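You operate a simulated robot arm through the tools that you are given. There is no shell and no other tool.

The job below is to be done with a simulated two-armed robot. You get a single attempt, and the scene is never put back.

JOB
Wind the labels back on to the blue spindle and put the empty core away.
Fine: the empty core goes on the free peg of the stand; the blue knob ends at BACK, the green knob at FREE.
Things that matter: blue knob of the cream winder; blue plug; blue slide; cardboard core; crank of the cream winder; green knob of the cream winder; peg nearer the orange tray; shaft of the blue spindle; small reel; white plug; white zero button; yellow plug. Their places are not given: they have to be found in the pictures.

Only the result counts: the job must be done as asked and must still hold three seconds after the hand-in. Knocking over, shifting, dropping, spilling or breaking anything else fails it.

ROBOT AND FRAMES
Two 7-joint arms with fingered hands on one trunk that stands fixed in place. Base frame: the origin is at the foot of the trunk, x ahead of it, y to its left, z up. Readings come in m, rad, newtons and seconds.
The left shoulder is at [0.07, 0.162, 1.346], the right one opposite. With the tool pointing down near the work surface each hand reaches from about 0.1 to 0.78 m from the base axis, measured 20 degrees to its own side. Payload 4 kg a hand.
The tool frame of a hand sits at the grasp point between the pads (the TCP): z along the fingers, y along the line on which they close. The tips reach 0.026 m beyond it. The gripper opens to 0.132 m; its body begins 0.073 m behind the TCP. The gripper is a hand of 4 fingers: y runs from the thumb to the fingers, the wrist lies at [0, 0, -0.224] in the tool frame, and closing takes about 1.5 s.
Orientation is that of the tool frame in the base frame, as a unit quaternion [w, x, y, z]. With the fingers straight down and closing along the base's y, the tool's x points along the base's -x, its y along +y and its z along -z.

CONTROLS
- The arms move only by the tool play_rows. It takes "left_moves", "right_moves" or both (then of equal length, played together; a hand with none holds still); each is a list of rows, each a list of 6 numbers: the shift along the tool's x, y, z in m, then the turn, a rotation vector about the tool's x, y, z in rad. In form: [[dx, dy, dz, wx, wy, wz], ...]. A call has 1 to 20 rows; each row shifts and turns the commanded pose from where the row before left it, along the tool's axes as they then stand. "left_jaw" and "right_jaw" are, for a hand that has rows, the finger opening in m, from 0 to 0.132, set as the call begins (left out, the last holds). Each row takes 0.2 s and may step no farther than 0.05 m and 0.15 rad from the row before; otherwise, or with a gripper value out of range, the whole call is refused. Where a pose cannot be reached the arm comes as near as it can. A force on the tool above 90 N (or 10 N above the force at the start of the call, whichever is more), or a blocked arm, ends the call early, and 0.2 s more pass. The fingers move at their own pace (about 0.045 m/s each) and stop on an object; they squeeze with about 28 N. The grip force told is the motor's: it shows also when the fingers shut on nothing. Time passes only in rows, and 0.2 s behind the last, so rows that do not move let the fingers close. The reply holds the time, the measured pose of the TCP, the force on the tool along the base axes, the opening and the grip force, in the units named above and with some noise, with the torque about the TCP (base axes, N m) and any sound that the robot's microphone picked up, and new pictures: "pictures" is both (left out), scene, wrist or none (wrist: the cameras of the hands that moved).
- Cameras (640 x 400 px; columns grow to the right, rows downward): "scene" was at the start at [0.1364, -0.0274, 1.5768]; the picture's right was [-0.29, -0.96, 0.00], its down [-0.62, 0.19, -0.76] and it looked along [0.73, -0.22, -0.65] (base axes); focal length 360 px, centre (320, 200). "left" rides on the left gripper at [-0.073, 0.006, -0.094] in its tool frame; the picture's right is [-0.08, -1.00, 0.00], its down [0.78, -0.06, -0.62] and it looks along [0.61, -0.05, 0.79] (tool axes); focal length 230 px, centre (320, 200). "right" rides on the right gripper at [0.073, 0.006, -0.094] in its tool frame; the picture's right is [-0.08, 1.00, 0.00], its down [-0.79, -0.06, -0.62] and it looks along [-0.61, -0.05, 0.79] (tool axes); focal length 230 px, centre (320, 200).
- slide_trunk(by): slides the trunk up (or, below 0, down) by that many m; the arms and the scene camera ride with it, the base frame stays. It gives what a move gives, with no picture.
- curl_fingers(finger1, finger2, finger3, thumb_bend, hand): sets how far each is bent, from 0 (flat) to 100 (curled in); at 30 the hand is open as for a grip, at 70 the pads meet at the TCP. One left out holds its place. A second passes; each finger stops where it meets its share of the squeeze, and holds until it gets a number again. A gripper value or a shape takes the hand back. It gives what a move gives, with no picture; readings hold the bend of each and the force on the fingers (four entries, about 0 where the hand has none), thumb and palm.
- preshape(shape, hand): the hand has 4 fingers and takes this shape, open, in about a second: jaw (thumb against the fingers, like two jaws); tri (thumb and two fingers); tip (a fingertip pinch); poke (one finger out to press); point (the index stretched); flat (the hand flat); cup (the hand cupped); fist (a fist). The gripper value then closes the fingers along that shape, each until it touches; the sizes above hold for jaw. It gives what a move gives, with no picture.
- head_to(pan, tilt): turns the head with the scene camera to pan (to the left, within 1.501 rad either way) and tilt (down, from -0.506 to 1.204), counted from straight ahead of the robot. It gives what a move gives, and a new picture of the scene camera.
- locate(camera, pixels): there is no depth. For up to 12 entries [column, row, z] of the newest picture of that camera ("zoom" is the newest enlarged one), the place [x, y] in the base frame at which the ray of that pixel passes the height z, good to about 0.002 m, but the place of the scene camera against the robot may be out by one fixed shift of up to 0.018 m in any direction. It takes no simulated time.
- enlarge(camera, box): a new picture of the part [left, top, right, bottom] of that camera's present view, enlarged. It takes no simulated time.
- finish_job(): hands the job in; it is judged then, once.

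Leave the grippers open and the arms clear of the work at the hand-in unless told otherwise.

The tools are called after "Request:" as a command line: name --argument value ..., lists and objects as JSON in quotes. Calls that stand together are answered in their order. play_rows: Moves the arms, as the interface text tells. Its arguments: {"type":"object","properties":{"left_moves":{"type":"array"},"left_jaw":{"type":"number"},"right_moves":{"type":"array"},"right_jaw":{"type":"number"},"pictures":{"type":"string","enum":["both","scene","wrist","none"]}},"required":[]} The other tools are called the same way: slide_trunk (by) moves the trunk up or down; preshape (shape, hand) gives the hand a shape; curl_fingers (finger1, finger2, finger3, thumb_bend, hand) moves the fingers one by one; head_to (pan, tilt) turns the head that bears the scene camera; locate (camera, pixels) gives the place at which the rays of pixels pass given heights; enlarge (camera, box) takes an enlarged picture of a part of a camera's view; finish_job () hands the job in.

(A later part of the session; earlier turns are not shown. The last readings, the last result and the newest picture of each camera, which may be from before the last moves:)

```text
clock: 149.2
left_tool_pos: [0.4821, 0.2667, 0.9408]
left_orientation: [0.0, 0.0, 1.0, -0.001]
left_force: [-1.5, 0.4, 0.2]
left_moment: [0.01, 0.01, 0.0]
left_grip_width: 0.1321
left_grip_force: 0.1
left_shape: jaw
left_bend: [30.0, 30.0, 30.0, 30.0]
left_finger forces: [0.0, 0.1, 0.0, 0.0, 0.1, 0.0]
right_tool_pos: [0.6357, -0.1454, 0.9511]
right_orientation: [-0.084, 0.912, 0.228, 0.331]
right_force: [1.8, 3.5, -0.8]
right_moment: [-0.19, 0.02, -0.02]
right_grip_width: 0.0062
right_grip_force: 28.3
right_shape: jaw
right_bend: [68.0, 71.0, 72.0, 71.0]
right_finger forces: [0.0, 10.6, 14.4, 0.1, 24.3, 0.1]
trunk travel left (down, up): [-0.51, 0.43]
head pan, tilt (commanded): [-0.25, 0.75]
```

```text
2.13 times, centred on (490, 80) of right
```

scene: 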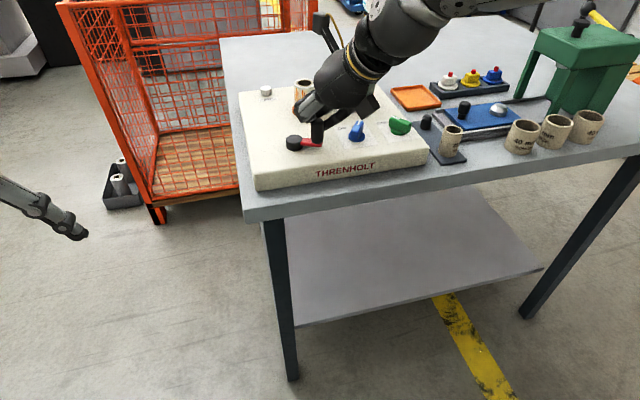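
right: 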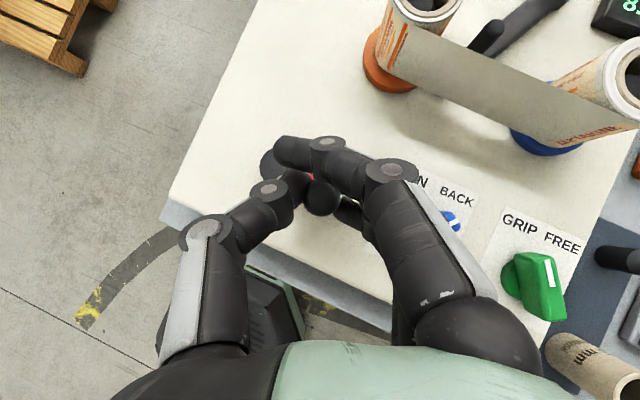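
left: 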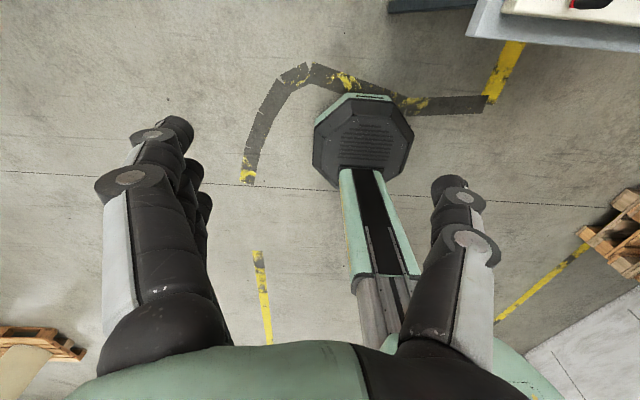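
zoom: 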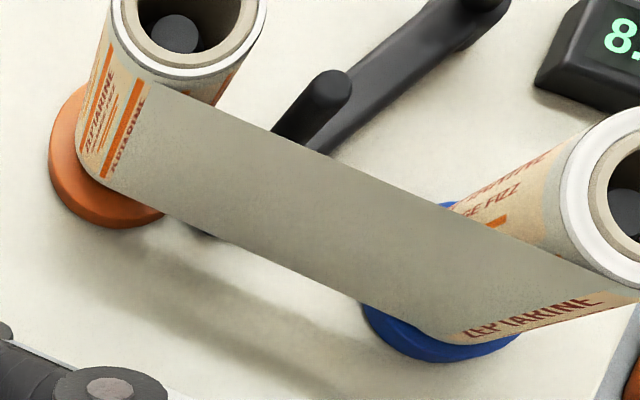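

The grip is unchanged and the blue reel visibly thicker. I run three more cycles.

Request:
play_rows --right_moves '[[-0.0103, -0.0203, -0.0087, 0, 0, 0], [0.0009, -0.025, 0.0008, 0, 0, 0], [0.0123, -0.0193, 0.0103, 0, 0, 0], [-0.0123, 0.0193, -0.0103, 0, 0, 0], [-0.0009, 0.025, -0.0008, 0, 0, 0], [0.0103, 0.0203, 0.0087, 0, 0, 0], [-0.0103, -0.0203, -0.0087, 0, 0, 0], [0.0009, -0.025, 0.0008, 0, 0, 0], [0.0123, -0.0193, 0.0103, 0, 0, 0], [-0.0123, 0.0193, -0.0103, 0, 0, 0], [-0.0009, 0.025, -0.0008, 0, 0, 0], [0.0103, 0.0203, 0.0087, 0, 0, 0], [-0.0103, -0.0203, -0.0087, 0, 0, 0], [0.0009, -0.025, 0.0008, 0, 0, 0], [0.0123, -0.0193, 0.0103, 0, 0, 0], [-0.0123, 0.0193, -0.0103, 0, 0, 0], [-0.0009, 0.025, -0.0008, 0, 0, 0], [0.0103, 0.0203, 0.0087, 0, 0, 0]]' --pictures "wrist"

Request:
enlarge --camera "right" --box '[340, 0, 640, 160]'

Request:
enlarge --camera "right" --box '[560, 0, 640, 60]'

```text
clock: 153.1
left_tool_pos: [0.4801, 0.2668, 0.9415]
left_orientation: [0.0, 0.001, 1.0, 0.001]
left_force: [-0.8, 0.0, -0.4]
left_moment: [-0.02, 0.02, 0.01]
left_grip_width: 0.132
left_grip_force: 0.1
left_shape: jaw
left_bend: [30.0, 30.0, 30.0, 30.0]
left_finger forces: [0.0, 0.0, 0.0, 0.0, 0.0, 0.0]
right_tool_pos: [0.6331, -0.1431, 0.9502]
right_orientation: [-0.085, 0.912, 0.229, 0.33]
right_force: [1.6, 3.7, 4.1]
right_moment: [-0.23, -0.03, -0.01]
right_grip_width: 0.0066
right_grip_force: 28.4
right_shape: jaw
right_bend: [68.0, 71.0, 72.0, 71.0]
right_finger forces: [0.0, 10.0, 14.9, 0.1, 24.9, 0.0]
trunk travel left (down, up): [-0.51, 0.43]
head pan, tilt (commanded): [-0.25, 0.75]
```

right: 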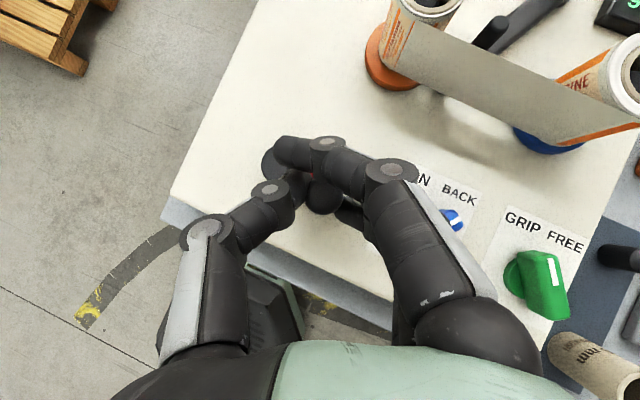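

```text
2.13 times, centred on (490, 80) of right
```

zoom: 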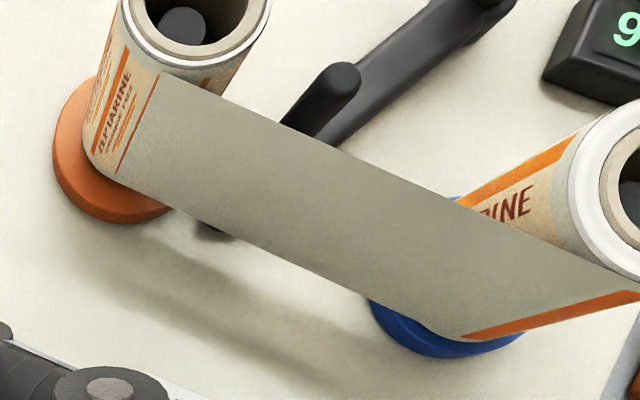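

```text
6.67 times, centred on (600, 30) of right
```

zoom: 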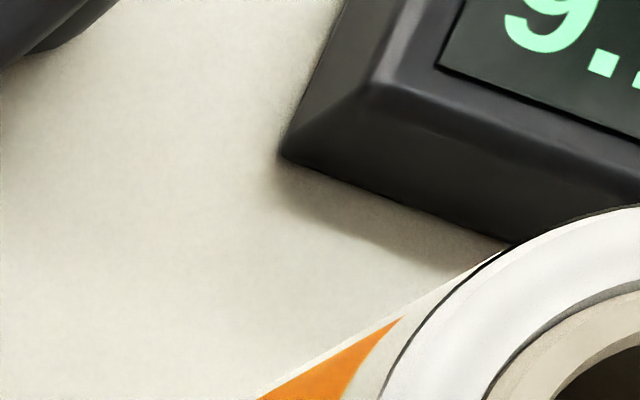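

About 9.1 m. Three more cycles.

Request:
play_rows --right_moves '[[-0.0103, -0.0203, -0.0087, 0, 0, 0], [0.0009, -0.025, 0.0008, 0, 0, 0], [0.0123, -0.0193, 0.0103, 0, 0, 0], [-0.0123, 0.0193, -0.0103, 0, 0, 0], [-0.0009, 0.025, -0.0008, 0, 0, 0], [0.0103, 0.0203, 0.0087, 0, 0, 0], [-0.0103, -0.0203, -0.0087, 0, 0, 0], [0.0009, -0.025, 0.0008, 0, 0, 0], [0.0123, -0.0193, 0.0103, 0, 0, 0], [-0.0123, 0.0193, -0.0103, 0, 0, 0], [-0.0009, 0.025, -0.0008, 0, 0, 0], [0.0103, 0.0203, 0.0087, 0, 0, 0], [-0.0103, -0.0203, -0.0087, 0, 0, 0], [0.0009, -0.025, 0.0008, 0, 0, 0], [0.0123, -0.0193, 0.0103, 0, 0, 0], [-0.0123, 0.0193, -0.0103, 0, 0, 0], [-0.0009, 0.025, -0.0008, 0, 0, 0], [0.0103, 0.0203, 0.0087, 0, 0, 0]]' --pictures "wrist"

Request:
enlarge --camera "right" --box '[340, 0, 640, 160]'

Request:
enlarge --camera "right" --box '[200, 90, 440, 240]'

```text
clock: 156.8
left_tool_pos: [0.4809, 0.2671, 0.9389]
left_orientation: [0.0, 0.0, 1.0, -0.001]
left_force: [1.2, 0.4, 0.3]
left_moment: [-0.04, 0.01, -0.01]
left_grip_width: 0.1321
left_grip_force: 0.0
left_shape: jaw
left_bend: [30.0, 30.0, 30.0, 30.0]
left_finger forces: [0.0, 0.0, 0.1, 0.0, 0.0, 0.0]
right_tool_pos: [0.6337, -0.1444, 0.9499]
right_orientation: [-0.085, 0.911, 0.229, 0.331]
right_force: [1.5, 5.1, 4.8]
right_moment: [-0.2, -0.01, -0.02]
right_grip_width: 0.0067
right_grip_force: 27.7
right_shape: jaw
right_bend: [68.0, 70.0, 72.0, 71.0]
right_finger forces: [0.1, 10.1, 14.5, 0.0, 25.3, 0.0]
trunk travel left (down, up): [-0.51, 0.43]
head pan, tilt (commanded): [-0.25, 0.75]
```

right: 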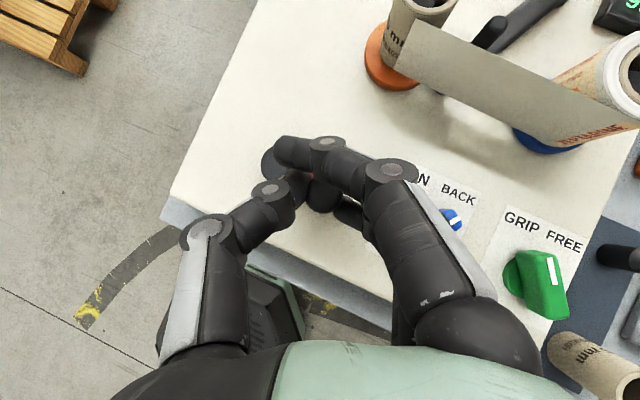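

```text
2.13 times, centred on (490, 80) of right
```

zoom: 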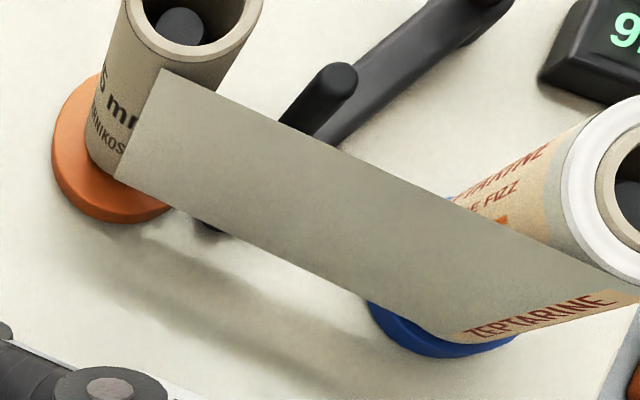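

```text
2.67 times, centred on (320, 165) of right
```

zoom: 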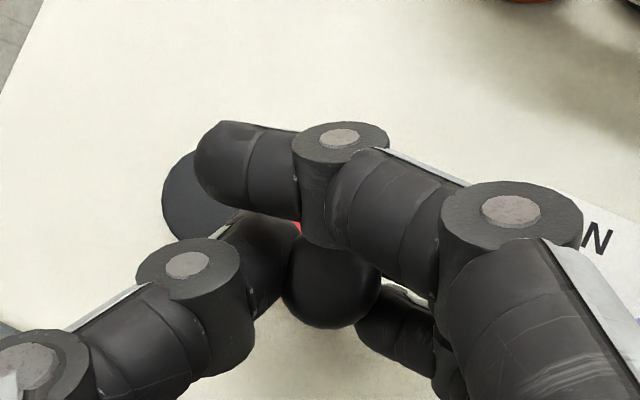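

The orange core is now bare cardboard ("25 mm ..."), with only the last length of web still spanning across. I drive one more cycle and look.

Request:
play_rows --right_moves '[[-0.0103, -0.0203, -0.0087, 0, 0, 0], [0.0009, -0.025, 0.0008, 0, 0, 0], [0.0123, -0.0193, 0.0103, 0, 0, 0], [-0.0123, 0.0193, -0.0103, 0, 0, 0], [-0.0009, 0.025, -0.0008, 0, 0, 0], [0.0103, 0.0203, 0.0087, 0, 0, 0]]' --pictures "wrist"

Request:
enlarge --camera "right" --box '[340, 0, 640, 160]'

Request:
enlarge --camera "right" --box '[560, 0, 640, 60]'

```text
clock: 158.2
left_tool_pos: [0.4817, 0.267, 0.9401]
left_orientation: [-0.001, 0.0, 1.0, -0.001]
left_force: [0.3, 0.5, 0.3]
left_moment: [0.01, 0.0, 0.02]
left_grip_width: 0.1318
left_grip_force: 0.0
left_shape: jaw
left_bend: [30.0, 30.0, 30.0, 30.0]
left_finger forces: [0.1, 0.0, 0.1, 0.0, 0.1, 0.0]
right_tool_pos: [0.6341, -0.1451, 0.9497]
right_orientation: [-0.085, 0.912, 0.229, 0.33]
right_force: [0.9, 7.1, -3.0]
right_moment: [-0.18, -0.03, 0.04]
right_grip_width: 0.0063
right_grip_force: 27.8
right_shape: jaw
right_bend: [68.0, 70.0, 72.0, 71.0]
right_finger forces: [0.0, 10.0, 12.8, 0.0, 24.6, 0.0]
trunk travel left (down, up): [-0.51, 0.43]
head pan, tilt (commanded): [-0.25, 0.75]
```

right: 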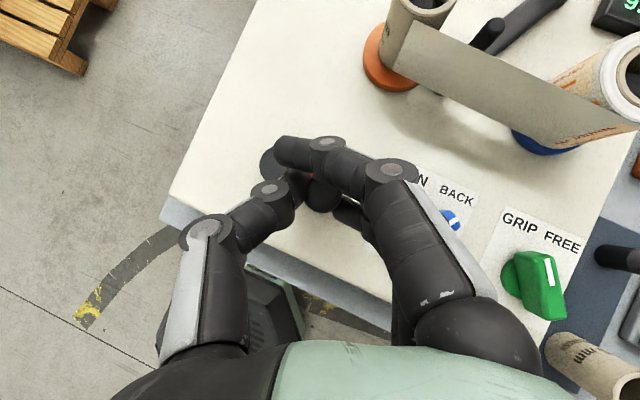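

```text
2.13 times, centred on (490, 80) of right
```

zoom: 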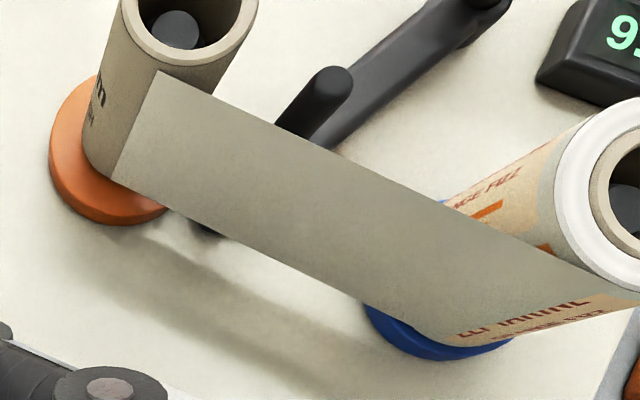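

```text
6.67 times, centred on (600, 30) of right
```

zoom: 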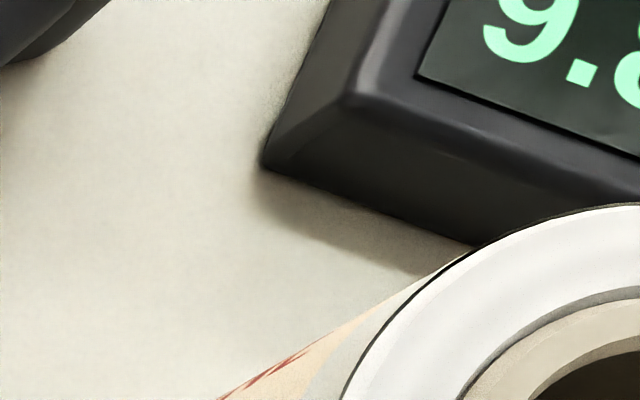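

About 9.8 m and the core still turns with the web end. Two more cycles.

Request:
play_rows --right_moves '[[-0.0103, -0.0203, -0.0087, 0, 0, 0], [0.0009, -0.025, 0.0008, 0, 0, 0], [0.0123, -0.0193, 0.0103, 0, 0, 0], [-0.0123, 0.0193, -0.0103, 0, 0, 0], [-0.0009, 0.025, -0.0008, 0, 0, 0], [0.0103, 0.0203, 0.0087, 0, 0, 0], [-0.0103, -0.0203, -0.0087, 0, 0, 0], [0.0009, -0.025, 0.0008, 0, 0, 0], [0.0123, -0.0193, 0.0103, 0, 0, 0], [-0.0123, 0.0193, -0.0103, 0, 0, 0], [-0.0009, 0.025, -0.0008, 0, 0, 0], [0.0103, 0.0203, 0.0087, 0, 0, 0]]' --pictures "wrist"

Request:
enlarge --camera "right" --box '[340, 0, 640, 160]'

Request:
enlarge --camera "right" --box '[560, 0, 640, 60]'

```text
clock: 160.8
left_tool_pos: [0.4805, 0.2671, 0.9399]
left_orientation: [0.0, 0.0, 1.0, 0.0]
left_force: [-0.3, -0.4, -0.1]
left_moment: [-0.02, -0.02, -0.01]
left_grip_width: 0.1317
left_grip_force: 0.0
left_shape: jaw
left_bend: [30.0, 30.0, 30.0, 30.0]
left_finger forces: [0.1, 0.0, 0.1, 0.0, 0.0, 0.1]
right_tool_pos: [0.6346, -0.1452, 0.9494]
right_orientation: [-0.083, 0.912, 0.227, 0.332]
right_force: [0.5, 2.4, -0.7]
right_moment: [-0.22, 0.0, 0.0]
right_grip_width: 0.0064
right_grip_force: 27.7
right_shape: jaw
right_bend: [68.0, 71.0, 72.0, 71.0]
right_finger forces: [0.0, 10.5, 14.6, 0.1, 22.7, 0.1]
trunk travel left (down, up): [-0.51, 0.43]
head pan, tilt (commanded): [-0.25, 0.75]
```

right: 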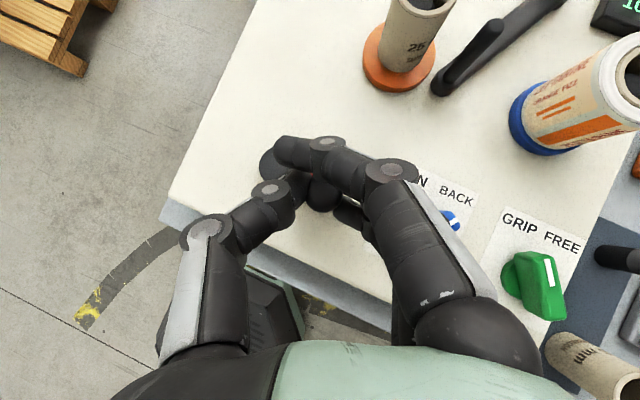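

```text
2.13 times, centred on (490, 80) of right
```

zoom: 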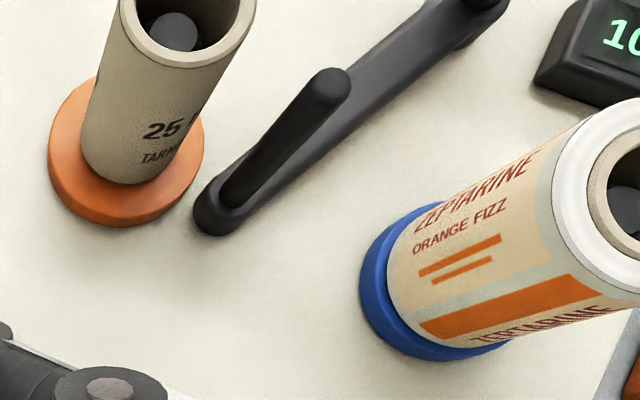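

```text
6.67 times, centred on (600, 30) of right
```

zoom: 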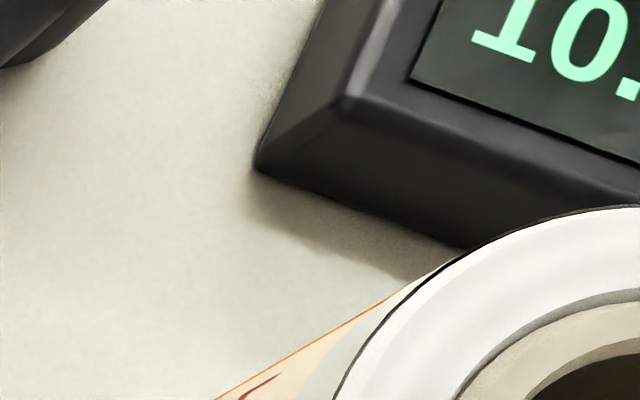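

The web has left the orange core and all labels are on the blue reel; the display reads 10.x m. I open the jaw and draw the hand back along its axis, clear of the crank.

Request:
play_rows --right_moves '[[0, 0, 0, 0, 0, 0], [0, 0, 0, 0, 0, 0], [0, 0, 0, 0, 0, 0], [0, 0, -0.04, 0, 0, 0], [0, 0, -0.04, 0, 0, 0], [0, 0, -0.04, 0, 0, 0], [0, 0, -0.04, 0, 0, 0]]' --right_jaw 0.06 --pictures "both"

Request:
enlarge --camera "scene" --box '[280, 55, 420, 165]'

```text
clock: 162.4
left_tool_pos: [0.4793, 0.2647, 0.9421]
left_orientation: [0.001, 0.0, 1.0, 0.0]
left_force: [0.7, -0.6, 0.0]
left_moment: [-0.02, -0.03, 0.01]
left_grip_width: 0.1317
left_grip_force: 0.0
left_shape: jaw
left_bend: [30.0, 30.0, 30.0, 30.0]
left_finger forces: [0.0, 0.0, 0.1, 0.0, 0.1, 0.0]
right_tool_pos: [0.5442, -0.1956, 1.0755]
right_orientation: [-0.084, 0.912, 0.228, 0.331]
right_force: [-0.1, 0.6, -1.1]
right_moment: [0.01, -0.03, -0.06]
right_grip_width: 0.0595
right_grip_force: 0.0
right_shape: jaw
right_bend: [73.0, 73.0, 73.0, 70.0]
right_finger forces: [0.0, 0.1, 0.0, 0.0, 0.0, 0.1]
trunk travel left (down, up): [-0.51, 0.43]
head pan, tilt (commanded): [-0.25, 0.75]
```

scene: 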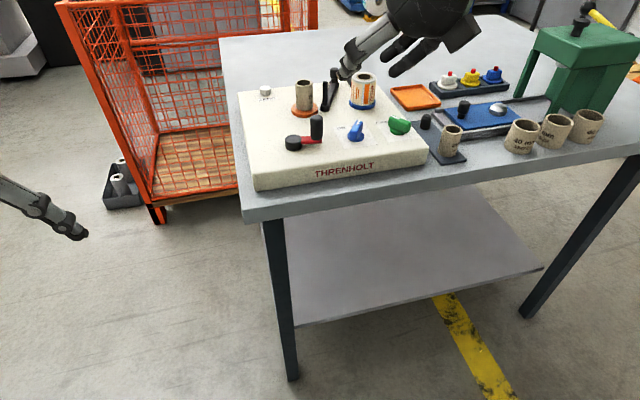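
right: 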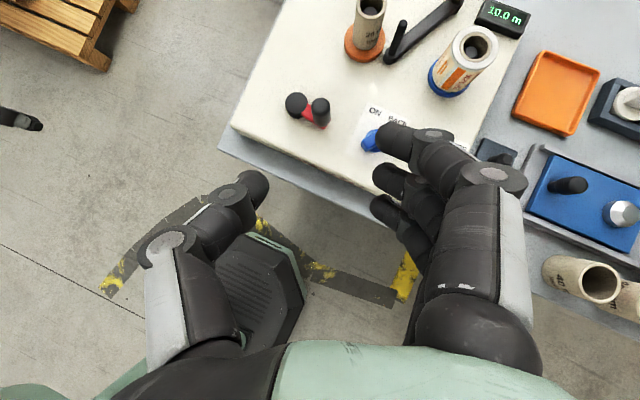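

```text
3.64 times, centred on (350, 110) of scene
```

zoom: 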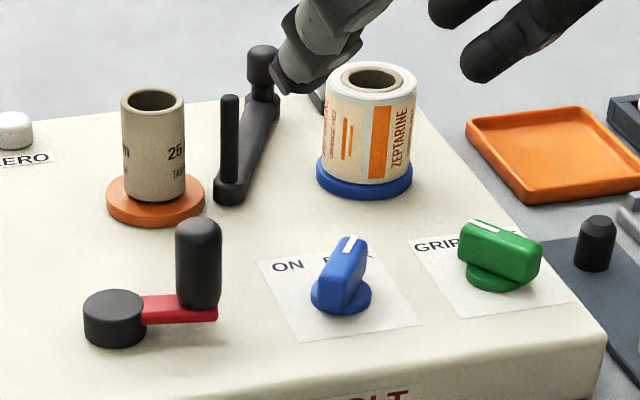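

The display reads 10.0 m: all 5 m are wound back. Next the green knob: I raise the trunk 0.08 m for a steeper hand, reduce the tilt to 0.3 rad, and move over the green knob at about (0.645, -0.298).

Request:
slide_trunk --by 0.08

Request:
play_rows --right_moves '[[0, 0, 0, 0, -0.1333, 0], [0, 0, 0, 0, -0.1333, 0], [0, 0, 0, 0, -0.1333, 0]]' --pictures "none"

```text
clock: 163.6
left_tool_pos: [0.4823, 0.2664, 1.0209]
left_orientation: [0.0, 0.0, 1.0, -0.001]
left_force: [-0.1, 0.6, 0.3]
left_moment: [-0.01, -0.02, -0.02]
left_grip_width: 0.1319
left_grip_force: 0.0
left_shape: jaw
left_bend: [30.0, 30.0, 30.0, 30.0]
left_finger forces: [0.1, 0.0, 0.1, 0.1, 0.0, 0.0]
right_tool_pos: [0.546, -0.1948, 1.1554]
right_orientation: [-0.083, 0.912, 0.227, 0.331]
right_force: [-0.2, -0.2, 0.2]
right_moment: [0.0, 0.0, 0.01]
right_grip_width: 0.0595
right_grip_force: 0.1
right_shape: jaw
right_bend: [73.0, 73.0, 73.0, 70.0]
right_finger forces: [0.0, 0.1, 0.0, 0.1, 0.1, 0.1]
trunk travel left (down, up): [-0.59, 0.35]
head pan, tilt (commanded): [-0.25, 0.75]
```

```text
clock: 164.4
left_tool_pos: [0.4838, 0.2665, 1.0199]
left_orientation: [-0.001, 0.0, 1.0, 0.0]
left_force: [1.4, -0.4, -0.3]
left_moment: [-0.01, -0.01, 0.02]
left_grip_width: 0.132
left_grip_force: 0.0
left_shape: jaw
left_bend: [30.0, 30.0, 30.0, 30.0]
left_finger forces: [0.0, 0.0, 0.0, 0.0, 0.1, 0.1]
right_tool_pos: [0.5475, -0.1949, 1.1527]
right_orientation: [-0.037, 0.96, 0.24, 0.141]
right_force: [0.5, 0.1, -0.1]
right_moment: [0.02, 0.0, 0.0]
right_grip_width: 0.0593
right_grip_force: 0.0
right_shape: jaw
right_bend: [73.0, 73.0, 73.0, 70.0]
right_finger forces: [0.0, 0.1, 0.0, 0.0, 0.0, 0.0]
trunk travel left (down, up): [-0.59, 0.35]
head pan, tilt (commanded): [-0.25, 0.75]
```

I move to 1.02 m height above the green knob and look.

Request:
play_rows --right_moves '[[-0.0017, 0.0343, 0.0341, 0, 0, 0], [-0.0017, 0.0343, 0.0341, 0, 0, 0], [-0.0016, 0.0343, 0.0341, 0, 0, 0], [-0.0016, 0.0343, 0.034, 0, 0, 0]]' --pictures "both"

Request:
enlarge --camera "right" --box '[220, 60, 440, 200]'

```text
clock: 165.4
left_tool_pos: [0.4826, 0.2652, 1.0192]
left_orientation: [-0.001, 0.0, 1.0, 0.001]
left_force: [1.6, 0.1, -0.9]
left_moment: [0.01, 0.03, 0.04]
left_grip_width: 0.1318
left_grip_force: 0.1
left_shape: jaw
left_bend: [30.0, 30.0, 30.0, 30.0]
left_finger forces: [0.1, 0.0, 0.1, 0.0, 0.1, 0.0]
right_tool_pos: [0.641, -0.3017, 1.0199]
right_orientation: [-0.038, 0.96, 0.239, 0.143]
right_force: [-0.2, -0.8, -0.5]
right_moment: [0.01, 0.01, -0.01]
right_grip_width: 0.0594
right_grip_force: 0.0
right_shape: jaw
right_bend: [73.0, 73.0, 73.0, 70.0]
right_finger forces: [0.0, 0.0, 0.0, 0.0, 0.1, 0.1]
trunk travel left (down, up): [-0.59, 0.35]
head pan, tilt (commanded): [-0.25, 0.75]
```

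scene: 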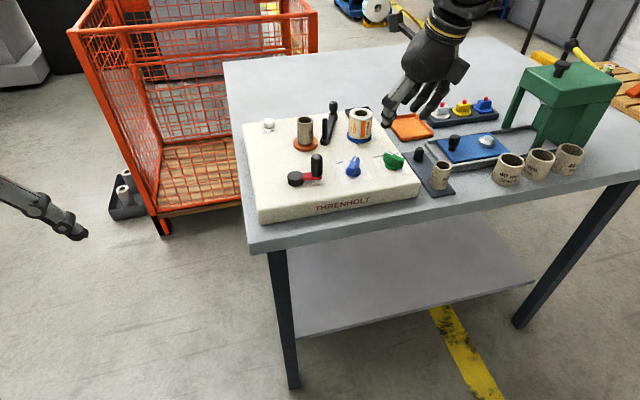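
right: 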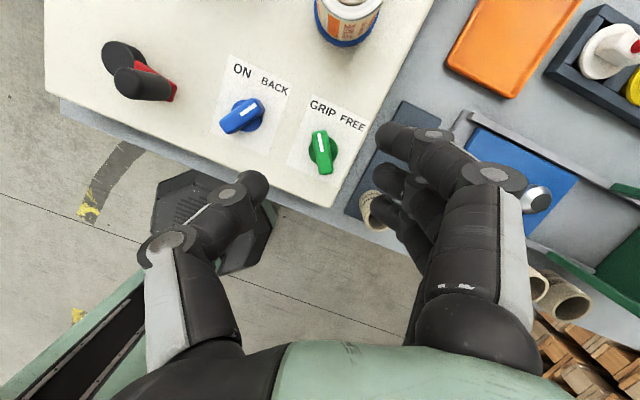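

```text
2.86 times, centred on (330, 130) of right
```

zoom: 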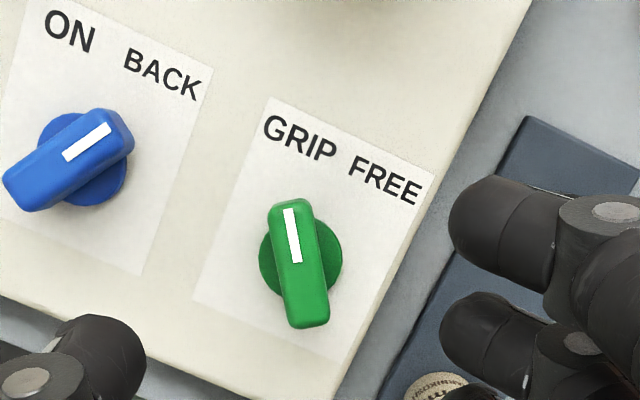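

A clear upright view: blue at BACK, green at GRIP, and the green knob lies square to the closing line. I locate its centre.

Request:
locate --camera "zoom" --pixels '[[300, 258, 0.89], [301, 262, 0.912], [291, 205, 0.912], [307, 322, 0.912], [85, 160, 0.89]]'

```text
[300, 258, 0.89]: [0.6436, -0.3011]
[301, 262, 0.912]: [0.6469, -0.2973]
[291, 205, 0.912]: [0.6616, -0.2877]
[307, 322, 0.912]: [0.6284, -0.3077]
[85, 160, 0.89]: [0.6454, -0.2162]
```

The green knob's centre is at (0.645, -0.299), pointer 31 deg left. I lower the hand to z 0.94 around it and look.

Request:
play_rows --right_moves '[[-0.0113, 0, 0.0384, 0, 0, 0], [-0.0113, 0, 0.0384, 0, 0, 0]]' --pictures "wrist"

Request:
enlarge --camera "right" --box '[200, 90, 440, 240]'

```text
clock: 166.0
left_tool_pos: [0.4822, 0.2655, 1.022]
left_orientation: [0.0, 0.0, 1.0, 0.0]
left_force: [0.5, -0.2, 0.0]
left_moment: [0.02, -0.01, 0.02]
left_grip_width: 0.1319
left_grip_force: 0.1
left_shape: jaw
left_bend: [30.0, 30.0, 30.0, 30.0]
left_finger forces: [0.1, 0.1, 0.0, 0.1, 0.0, 0.1]
right_tool_pos: [0.6403, -0.2987, 0.9395]
right_orientation: [-0.036, 0.96, 0.239, 0.143]
right_force: [0.1, 0.0, -0.8]
right_moment: [-0.01, 0.02, -0.01]
right_grip_width: 0.0595
right_grip_force: 0.1
right_shape: jaw
right_bend: [73.0, 73.0, 73.0, 70.0]
right_finger forces: [0.0, 0.0, 0.0, 0.0, 0.0, 0.0]
trunk travel left (down, up): [-0.59, 0.35]
head pan, tilt (commanded): [-0.25, 0.75]
```

right: 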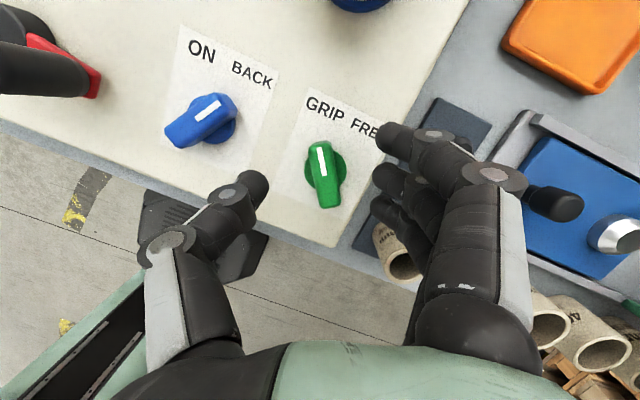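

```text
2.67 times, centred on (320, 165) of right
```

zoom: 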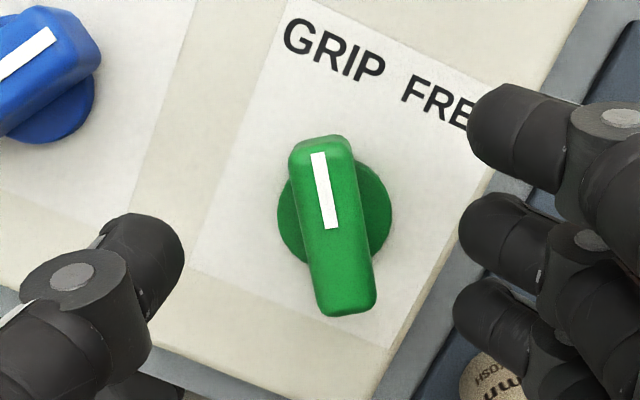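

The knob is nearly centred (3 mm to the fingers' side). I correct that, lower 11 mm and close on it.

Request:
play_rows --right_moves '[[-0.0033, 0.003, 0.011, 0, 0, 0], [0, 0, 0, 0, 0, 0], [0, 0, 0, 0, 0, 0], [0, 0, 0, 0, 0, 0], [0, 0, 0, 0, 0, 0]]' --right_jaw 0.0 --pictures "wrist"

Request:
enlarge --camera "right" --box '[200, 90, 440, 240]'

```text
clock: 167.2
left_tool_pos: [0.4801, 0.2665, 1.0219]
left_orientation: [0.0, 0.0, 1.0, 0.0]
left_force: [-0.7, -0.5, 0.0]
left_moment: [0.03, 0.0, -0.01]
left_grip_width: 0.1318
left_grip_force: 0.0
left_shape: jaw
left_bend: [30.0, 30.0, 30.0, 30.0]
left_finger forces: [0.1, 0.0, 0.0, 0.0, 0.0, 0.1]
right_tool_pos: [0.643, -0.3019, 0.9301]
right_orientation: [-0.037, 0.96, 0.239, 0.143]
right_force: [1.1, -0.7, -0.3]
right_moment: [-0.05, -0.19, 0.0]
right_grip_width: 0.009
right_grip_force: 28.0
right_shape: jaw
right_bend: [71.0, 71.0, 72.0, 70.0]
right_finger forces: [12.1, 8.1, 8.2, 0.0, 24.3, 0.1]
trunk travel left (down, up): [-0.59, 0.35]
head pan, tilt (commanded): [-0.25, 0.75]
```

right: 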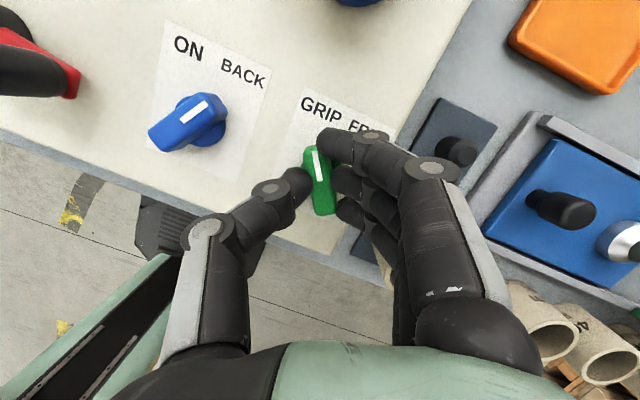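

```text
2.67 times, centred on (320, 165) of right
```

zoom: 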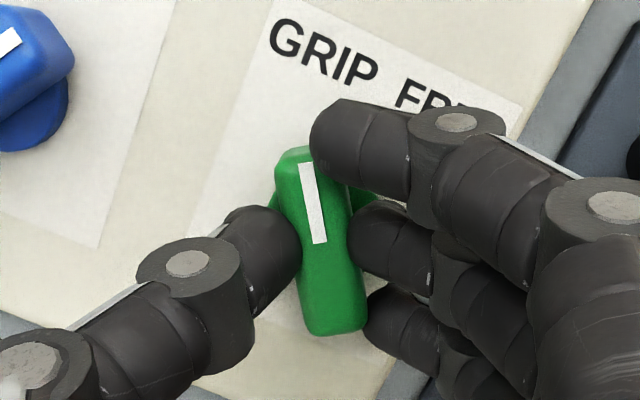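

The knob is held (28 N). I turn clockwise 0.48 rad and check.

Request:
play_rows --right_moves '[[0, 0, 0, 0, 0, 0.12], [0, 0, 0, 0, 0, 0.12], [0, 0, 0, 0, 0, 0.12], [0, 0, 0, 0, 0, 0.12]]' --pictures "wrist"

Request:
enlarge --camera "right" --box '[200, 90, 440, 240]'

```text
clock: 168.2
left_tool_pos: [0.4817, 0.2654, 1.0212]
left_orientation: [-0.001, 0.0, 1.0, -0.001]
left_force: [1.3, -0.6, 0.1]
left_moment: [-0.02, 0.02, 0.01]
left_grip_width: 0.1321
left_grip_force: 0.1
left_shape: jaw
left_bend: [30.0, 30.0, 30.0, 30.0]
left_finger forces: [0.0, 0.0, 0.0, 0.0, 0.1, 0.0]
right_tool_pos: [0.6407, -0.3025, 0.9302]
right_orientation: [-0.069, 0.989, 0.002, 0.132]
right_force: [3.4, -4.5, 3.2]
right_moment: [-0.34, -0.34, -0.03]
right_grip_width: 0.0087
right_grip_force: 27.8
right_shape: jaw
right_bend: [72.0, 72.0, 72.0, 70.0]
right_finger forces: [19.4, 8.1, 9.2, 0.1, 23.2, 0.1]
trunk travel left (down, up): [-0.59, 0.35]
head pan, tilt (commanded): [-0.25, 0.75]
```

right: 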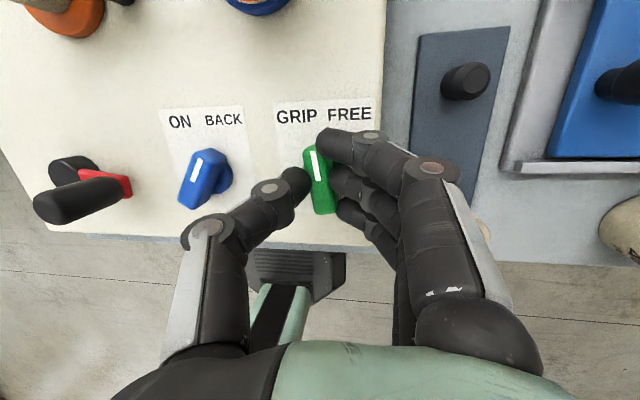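

```text
2.67 times, centred on (320, 165) of right
```

zoom: 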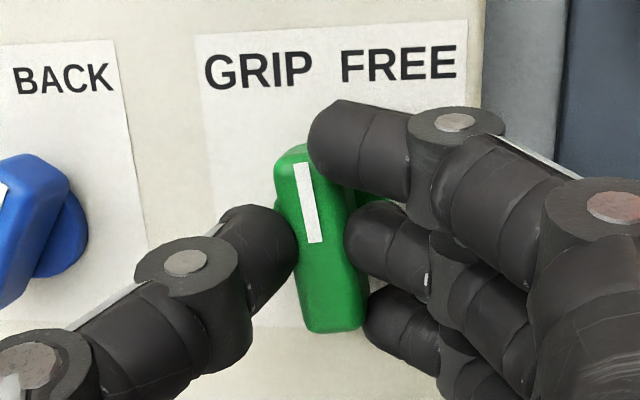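

The knob follows; its pointer is now between GRIP and FREE. I go on 0.48 rad.

Request:
play_rows --right_moves '[[0, 0, 0, 0, 0, 0.12], [0, 0, 0, 0, 0, 0.12], [0, 0, 0, 0, 0, 0.12], [0, 0, 0, 0, 0, 0.12]]' --pictures "wrist"

Request:
enlarge --camera "right" --box '[200, 90, 440, 240]'

```text
clock: 169.2
left_tool_pos: [0.48, 0.2634, 1.0218]
left_orientation: [0.0, 0.0, 1.0, 0.001]
left_force: [0.0, 0.1, 1.4]
left_moment: [0.0, -0.02, 0.01]
left_grip_width: 0.1318
left_grip_force: 0.1
left_shape: jaw
left_bend: [30.0, 30.0, 30.0, 30.0]
left_finger forces: [0.0, 0.1, 0.0, 0.0, 0.0, 0.1]
right_tool_pos: [0.6408, -0.3041, 0.9298]
right_orientation: [-0.1, 0.961, -0.233, 0.11]
right_force: [4.8, -12.6, 7.6]
right_moment: [-0.59, -0.42, -0.09]
right_grip_width: 0.0091
right_grip_force: 27.5
right_shape: jaw
right_bend: [72.0, 72.0, 71.0, 70.0]
right_finger forces: [20.7, 9.2, 8.7, 0.0, 20.2, 0.0]
trunk travel left (down, up): [-0.59, 0.35]
head pan, tilt (commanded): [-0.25, 0.75]
```

right: 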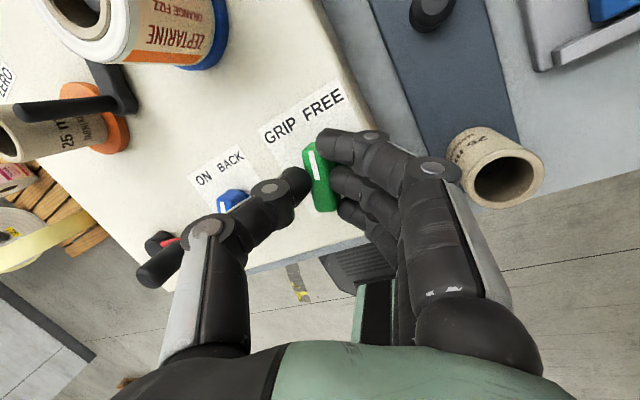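

```text
2.67 times, centred on (320, 165) of right
```

zoom: 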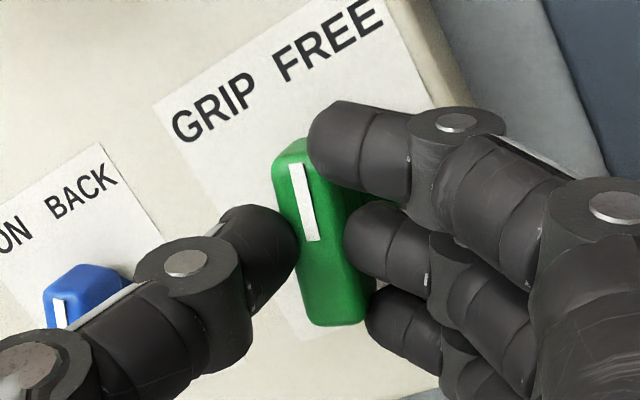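

The knob follows well (pointer about -17 deg), with a 13 N side force from a small axis offset as with the blue knob. I shift the hand 4.5 mm to relieve it and turn 0.3 rad more, to the stop.

Request:
play_rows --right_moves '[[0.0036, 0.0026, 0, 0, 0, 0], [0, 0, 0, 0, 0, 0.1], [0, 0, 0, 0, 0, 0.1], [0, 0, 0, 0, 0, 0.1]]' --pictures "wrist"

Request:
enlarge --camera "right" --box '[200, 90, 440, 240]'

```text
clock: 170.2
left_tool_pos: [0.479, 0.2665, 1.0213]
left_orientation: [0.001, 0.0, 1.0, 0.0]
left_force: [0.2, 1.4, -0.2]
left_moment: [0.03, 0.01, 0.0]
left_grip_width: 0.1317
left_grip_force: 0.2
left_shape: jaw
left_bend: [30.0, 30.0, 30.0, 30.0]
left_finger forces: [0.0, 0.0, 0.0, 0.0, 0.0, 0.0]
right_tool_pos: [0.6414, -0.305, 0.9319]
right_orientation: [-0.115, 0.916, -0.373, 0.095]
right_force: [-7.6, -1.7, 7.0]
right_moment: [-0.3, -0.09, 0.01]
right_grip_width: 0.0091
right_grip_force: 27.6
right_shape: jaw
right_bend: [72.0, 72.0, 71.0, 70.0]
right_finger forces: [15.6, 7.7, 8.3, 0.0, 20.7, 0.0]
trunk travel left (down, up): [-0.59, 0.35]
head pan, tilt (commanded): [-0.25, 0.75]
```

right: 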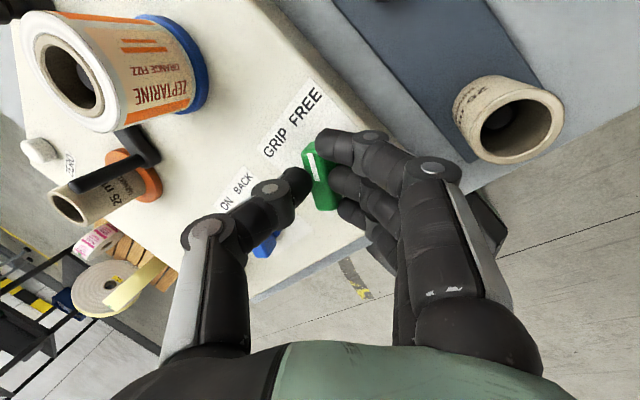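

```text
2.67 times, centred on (320, 165) of right
```

zoom: 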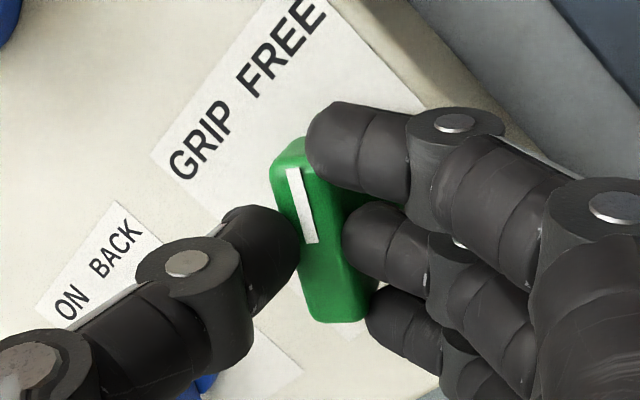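

No stop felt yet. I turn another 0.2 rad and compare the knob's lean in the hand.

Request:
play_rows --right_moves '[[0, 0, 0, 0, 0, 0.1], [0, 0, 0, 0, 0, 0.1]]' --pictures "wrist"

Request:
enlarge --camera "right" --box '[200, 90, 440, 240]'

```text
clock: 170.8
left_tool_pos: [0.4783, 0.2659, 1.0216]
left_orientation: [0.002, 0.001, 1.0, 0.001]
left_force: [-0.6, -0.2, -0.1]
left_moment: [-0.03, 0.0, 0.01]
left_grip_width: 0.1318
left_grip_force: 0.1
left_shape: jaw
left_bend: [30.0, 30.0, 30.0, 30.0]
left_finger forces: [0.1, 0.0, 0.0, 0.0, 0.0, 0.0]
right_tool_pos: [0.6414, -0.3055, 0.933]
right_orientation: [-0.124, 0.875, -0.462, 0.082]
right_force: [-8.0, -1.4, 9.8]
right_moment: [0.02, 0.02, 0.62]
right_grip_width: 0.0088
right_grip_force: 27.9
right_shape: jaw
right_bend: [72.0, 71.0, 71.0, 70.0]
right_finger forces: [8.2, 12.2, 10.1, 0.1, 51.8, 0.0]
trunk travel left (down, up): [-0.59, 0.35]
head pan, tilt (commanded): [-0.25, 0.75]
```

right: 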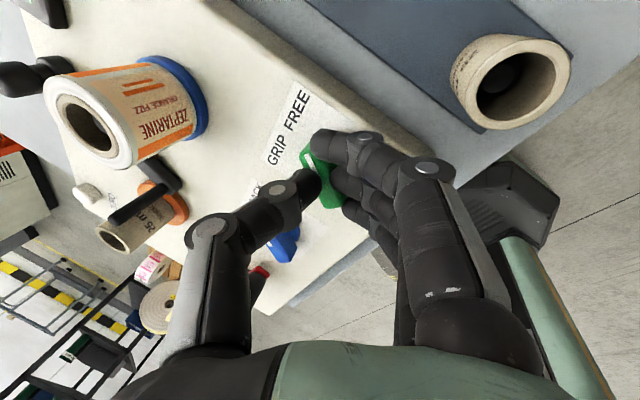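

```text
2.67 times, centred on (320, 165) of right
```

zoom: 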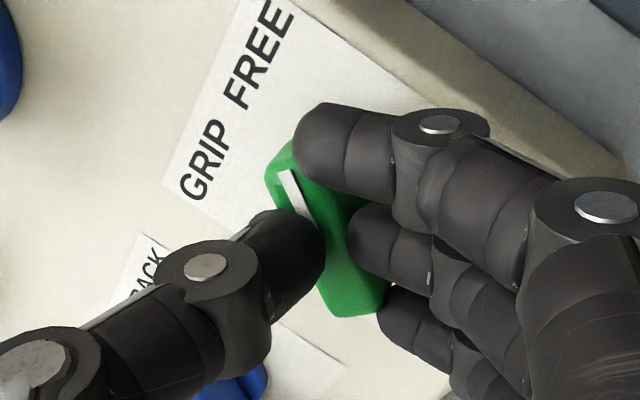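

The moment rose to 0.62 N m: the green knob is at its FREE stop. I ease the hand back 0.15 rad, open the jaw, and lift.

Request:
play_rows --right_moves '[[0, 0, 0, 0, 0, -0.1], [0, 0, 0, 0, 0, -0.05], [0, 0, 0, 0, 0, 0]]' --pictures "none"

Request:
play_rows --right_moves '[[0, 0, 0, 0, 0, 0], [0, 0, 0, 0, 0, 0], [0, 0, 0, 0, 0, 0], [0, 0, -0.04, 0, 0, 0], [0, 0, -0.04, 0, 0, 0], [0, 0, -0.03, 0, 0, 0]]' --right_jaw 0.05 --pictures "both"

Request:
enlarge --camera "scene" --box '[320, 130, 430, 200]'

Request:
enlarge --camera "right" --box '[180, 50, 400, 200]'

```text
clock: 171.6
left_tool_pos: [0.478, 0.2663, 1.0217]
left_orientation: [0.001, 0.0, 1.0, 0.0]
left_force: [0.4, -0.7, 0.2]
left_moment: [-0.05, 0.01, -0.01]
left_grip_width: 0.1319
left_grip_force: 0.1
left_shape: jaw
left_bend: [30.0, 30.0, 30.0, 30.0]
left_finger forces: [0.0, 0.0, 0.0, 0.0, 0.1, 0.0]
right_tool_pos: [0.6418, -0.3036, 0.9319]
right_orientation: [-0.117, 0.907, -0.394, 0.091]
right_force: [-7.2, -1.0, 11.2]
right_moment: [0.1, -0.01, -0.01]
right_grip_width: 0.0088
right_grip_force: 28.4
right_shape: jaw
right_bend: [71.0, 71.0, 71.0, 71.0]
right_finger forces: [8.6, 6.4, 10.7, 0.0, 36.8, 0.1]
trunk travel left (down, up): [-0.59, 0.35]
head pan, tilt (commanded): [-0.25, 0.75]
```

```text
clock: 173.0
left_tool_pos: [0.4802, 0.2658, 1.0214]
left_orientation: [-0.001, 0.0, 1.0, -0.001]
left_force: [0.3, -0.3, -0.4]
left_moment: [0.01, -0.01, 0.0]
left_grip_width: 0.1319
left_grip_force: 0.0
left_shape: jaw
left_bend: [30.0, 30.0, 30.0, 30.0]
left_finger forces: [0.1, 0.0, 0.0, 0.1, 0.0, 0.0]
right_tool_pos: [0.6152, -0.3227, 1.0344]
right_orientation: [-0.116, 0.907, -0.394, 0.092]
right_force: [-0.3, 0.5, -0.7]
right_moment: [0.02, 0.01, 0.02]
right_grip_width: 0.0493
right_grip_force: 0.1
right_shape: jaw
right_bend: [73.0, 74.0, 74.0, 70.0]
right_finger forces: [0.1, 0.0, 0.0, 0.0, 0.0, 0.1]
trunk travel left (down, up): [-0.59, 0.35]
head pan, tilt (commanded): [-0.25, 0.75]
```

scene: 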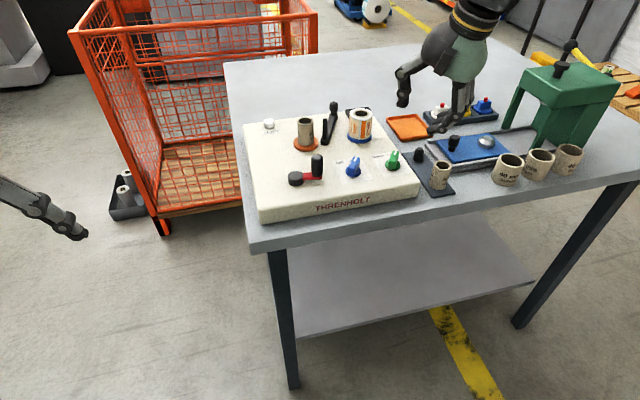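
right: 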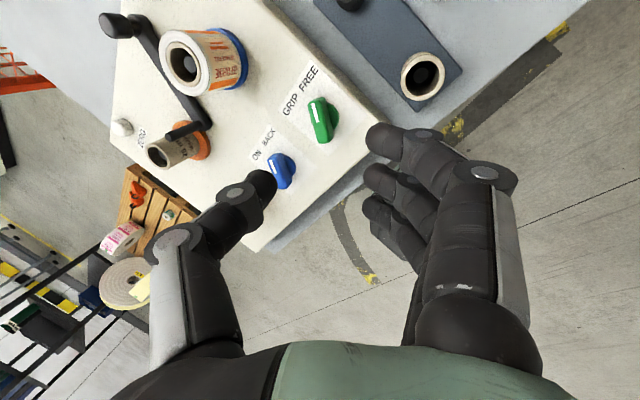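

```text
5.71 times, centred on (375, 165) of scene
```

zoom: 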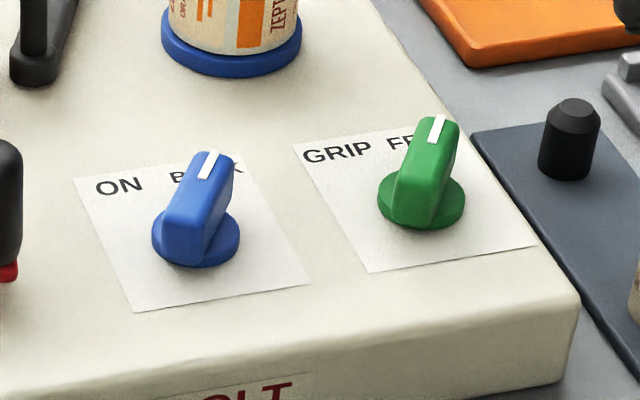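

```text
2.67 times, centred on (290, 125) of right
```

zoom: 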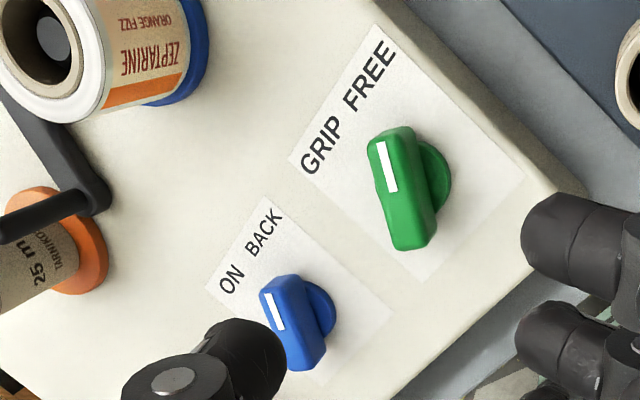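

Both knobs point alike, at BACK and FREE. Now the empty core: I spin the hand back, tilt it to 1.1 rad heading 28 deg left, slightly higher, to look at the core and the dancer post beside it.

Request:
play_rows --right_moves '[[0, 0, -0.03, 0, 0, -0.1456], [0, 0, -0.03, 0, 0, -0.1456], [0, 0, 0, 0, 0, -0.1456], [0, 0, 0, 0, 0, -0.1456], [0, 0, 0, 0, 0, -0.1456], [0, 0, 0, 0, 0, -0.1456], [0, 0, 0, 0, 0, -0.1456], [0, 0, 0, 0, 0, -0.1456], [0, 0, 0, 0, 0, -0.1452], [0, 0, 0, 0, 0.135, 0], [0, 0, 0, 0, 0.135, 0], [0, 0, 0, 0, 0.135, 0], [0, 0, 0, 0, 0.135, 0], [0, 0, 0, 0, 0.135, 0], [0, 0, 0, 0, 0.135, 0]]' --pictures "both"

```text
clock: 176.2
left_tool_pos: [0.4804, 0.2646, 1.0212]
left_orientation: [0.0, 0.001, 1.0, 0.001]
left_force: [-0.5, -0.3, -0.5]
left_moment: [0.02, -0.01, 0.05]
left_grip_width: 0.1319
left_grip_force: 0.0
left_shape: jaw
left_bend: [30.0, 30.0, 30.0, 30.0]
left_finger forces: [0.0, 0.1, 0.0, 0.0, 0.1, 0.0]
right_tool_pos: [0.5991, -0.3306, 1.0933]
right_orientation: [-0.129, 0.825, 0.204, 0.512]
right_force: [-0.9, -0.6, 0.0]
right_moment: [0.05, -0.01, -0.02]
right_grip_width: 0.0497
right_grip_force: 0.1
right_shape: jaw
right_bend: [73.0, 74.0, 74.0, 70.0]
right_finger forces: [0.1, 0.0, 0.0, 0.1, 0.0, 0.0]
trunk travel left (down, up): [-0.59, 0.35]
head pan, tilt (commanded): [-0.25, 0.75]
```

scene: 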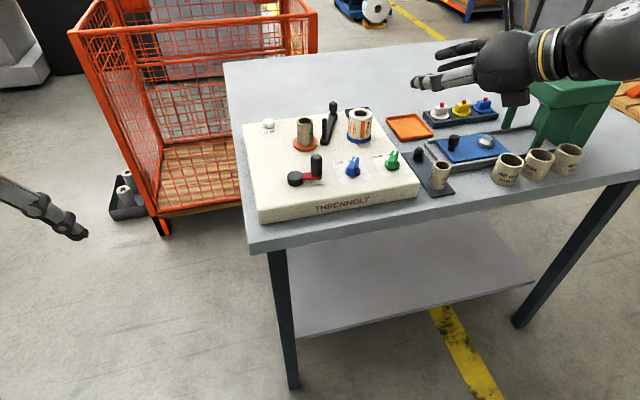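
right: 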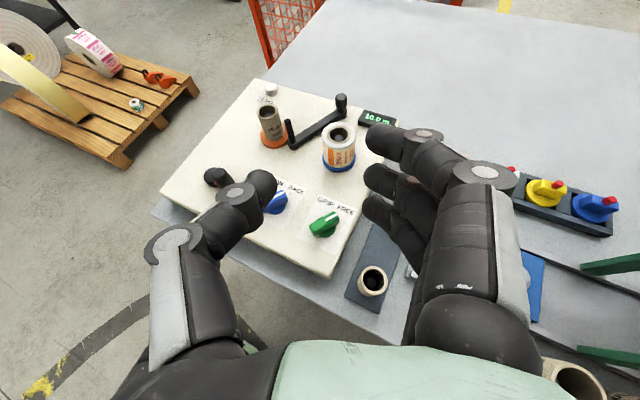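

The camera sees the core, the dancer post beside it and the reel. I enlarge and locate them.

Request:
enlarge --camera "right" --box '[235, 75, 385, 180]'

Request:
enlarge --camera "scene" --box '[275, 90, 395, 165]'

```text
3.81 times, centred on (310, 128) of right
```

zoom: 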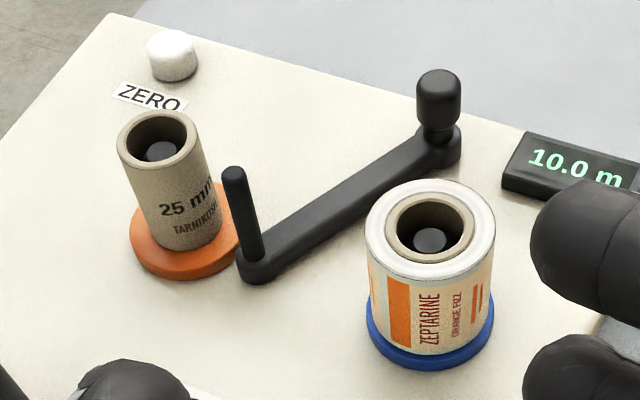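

```text
5.33 times, centred on (335, 128) of scene
```

zoom: 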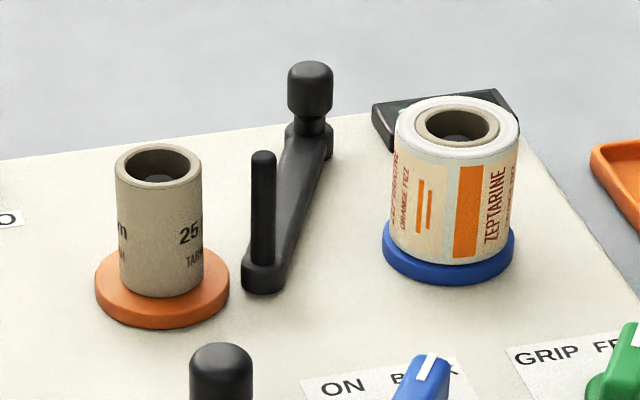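

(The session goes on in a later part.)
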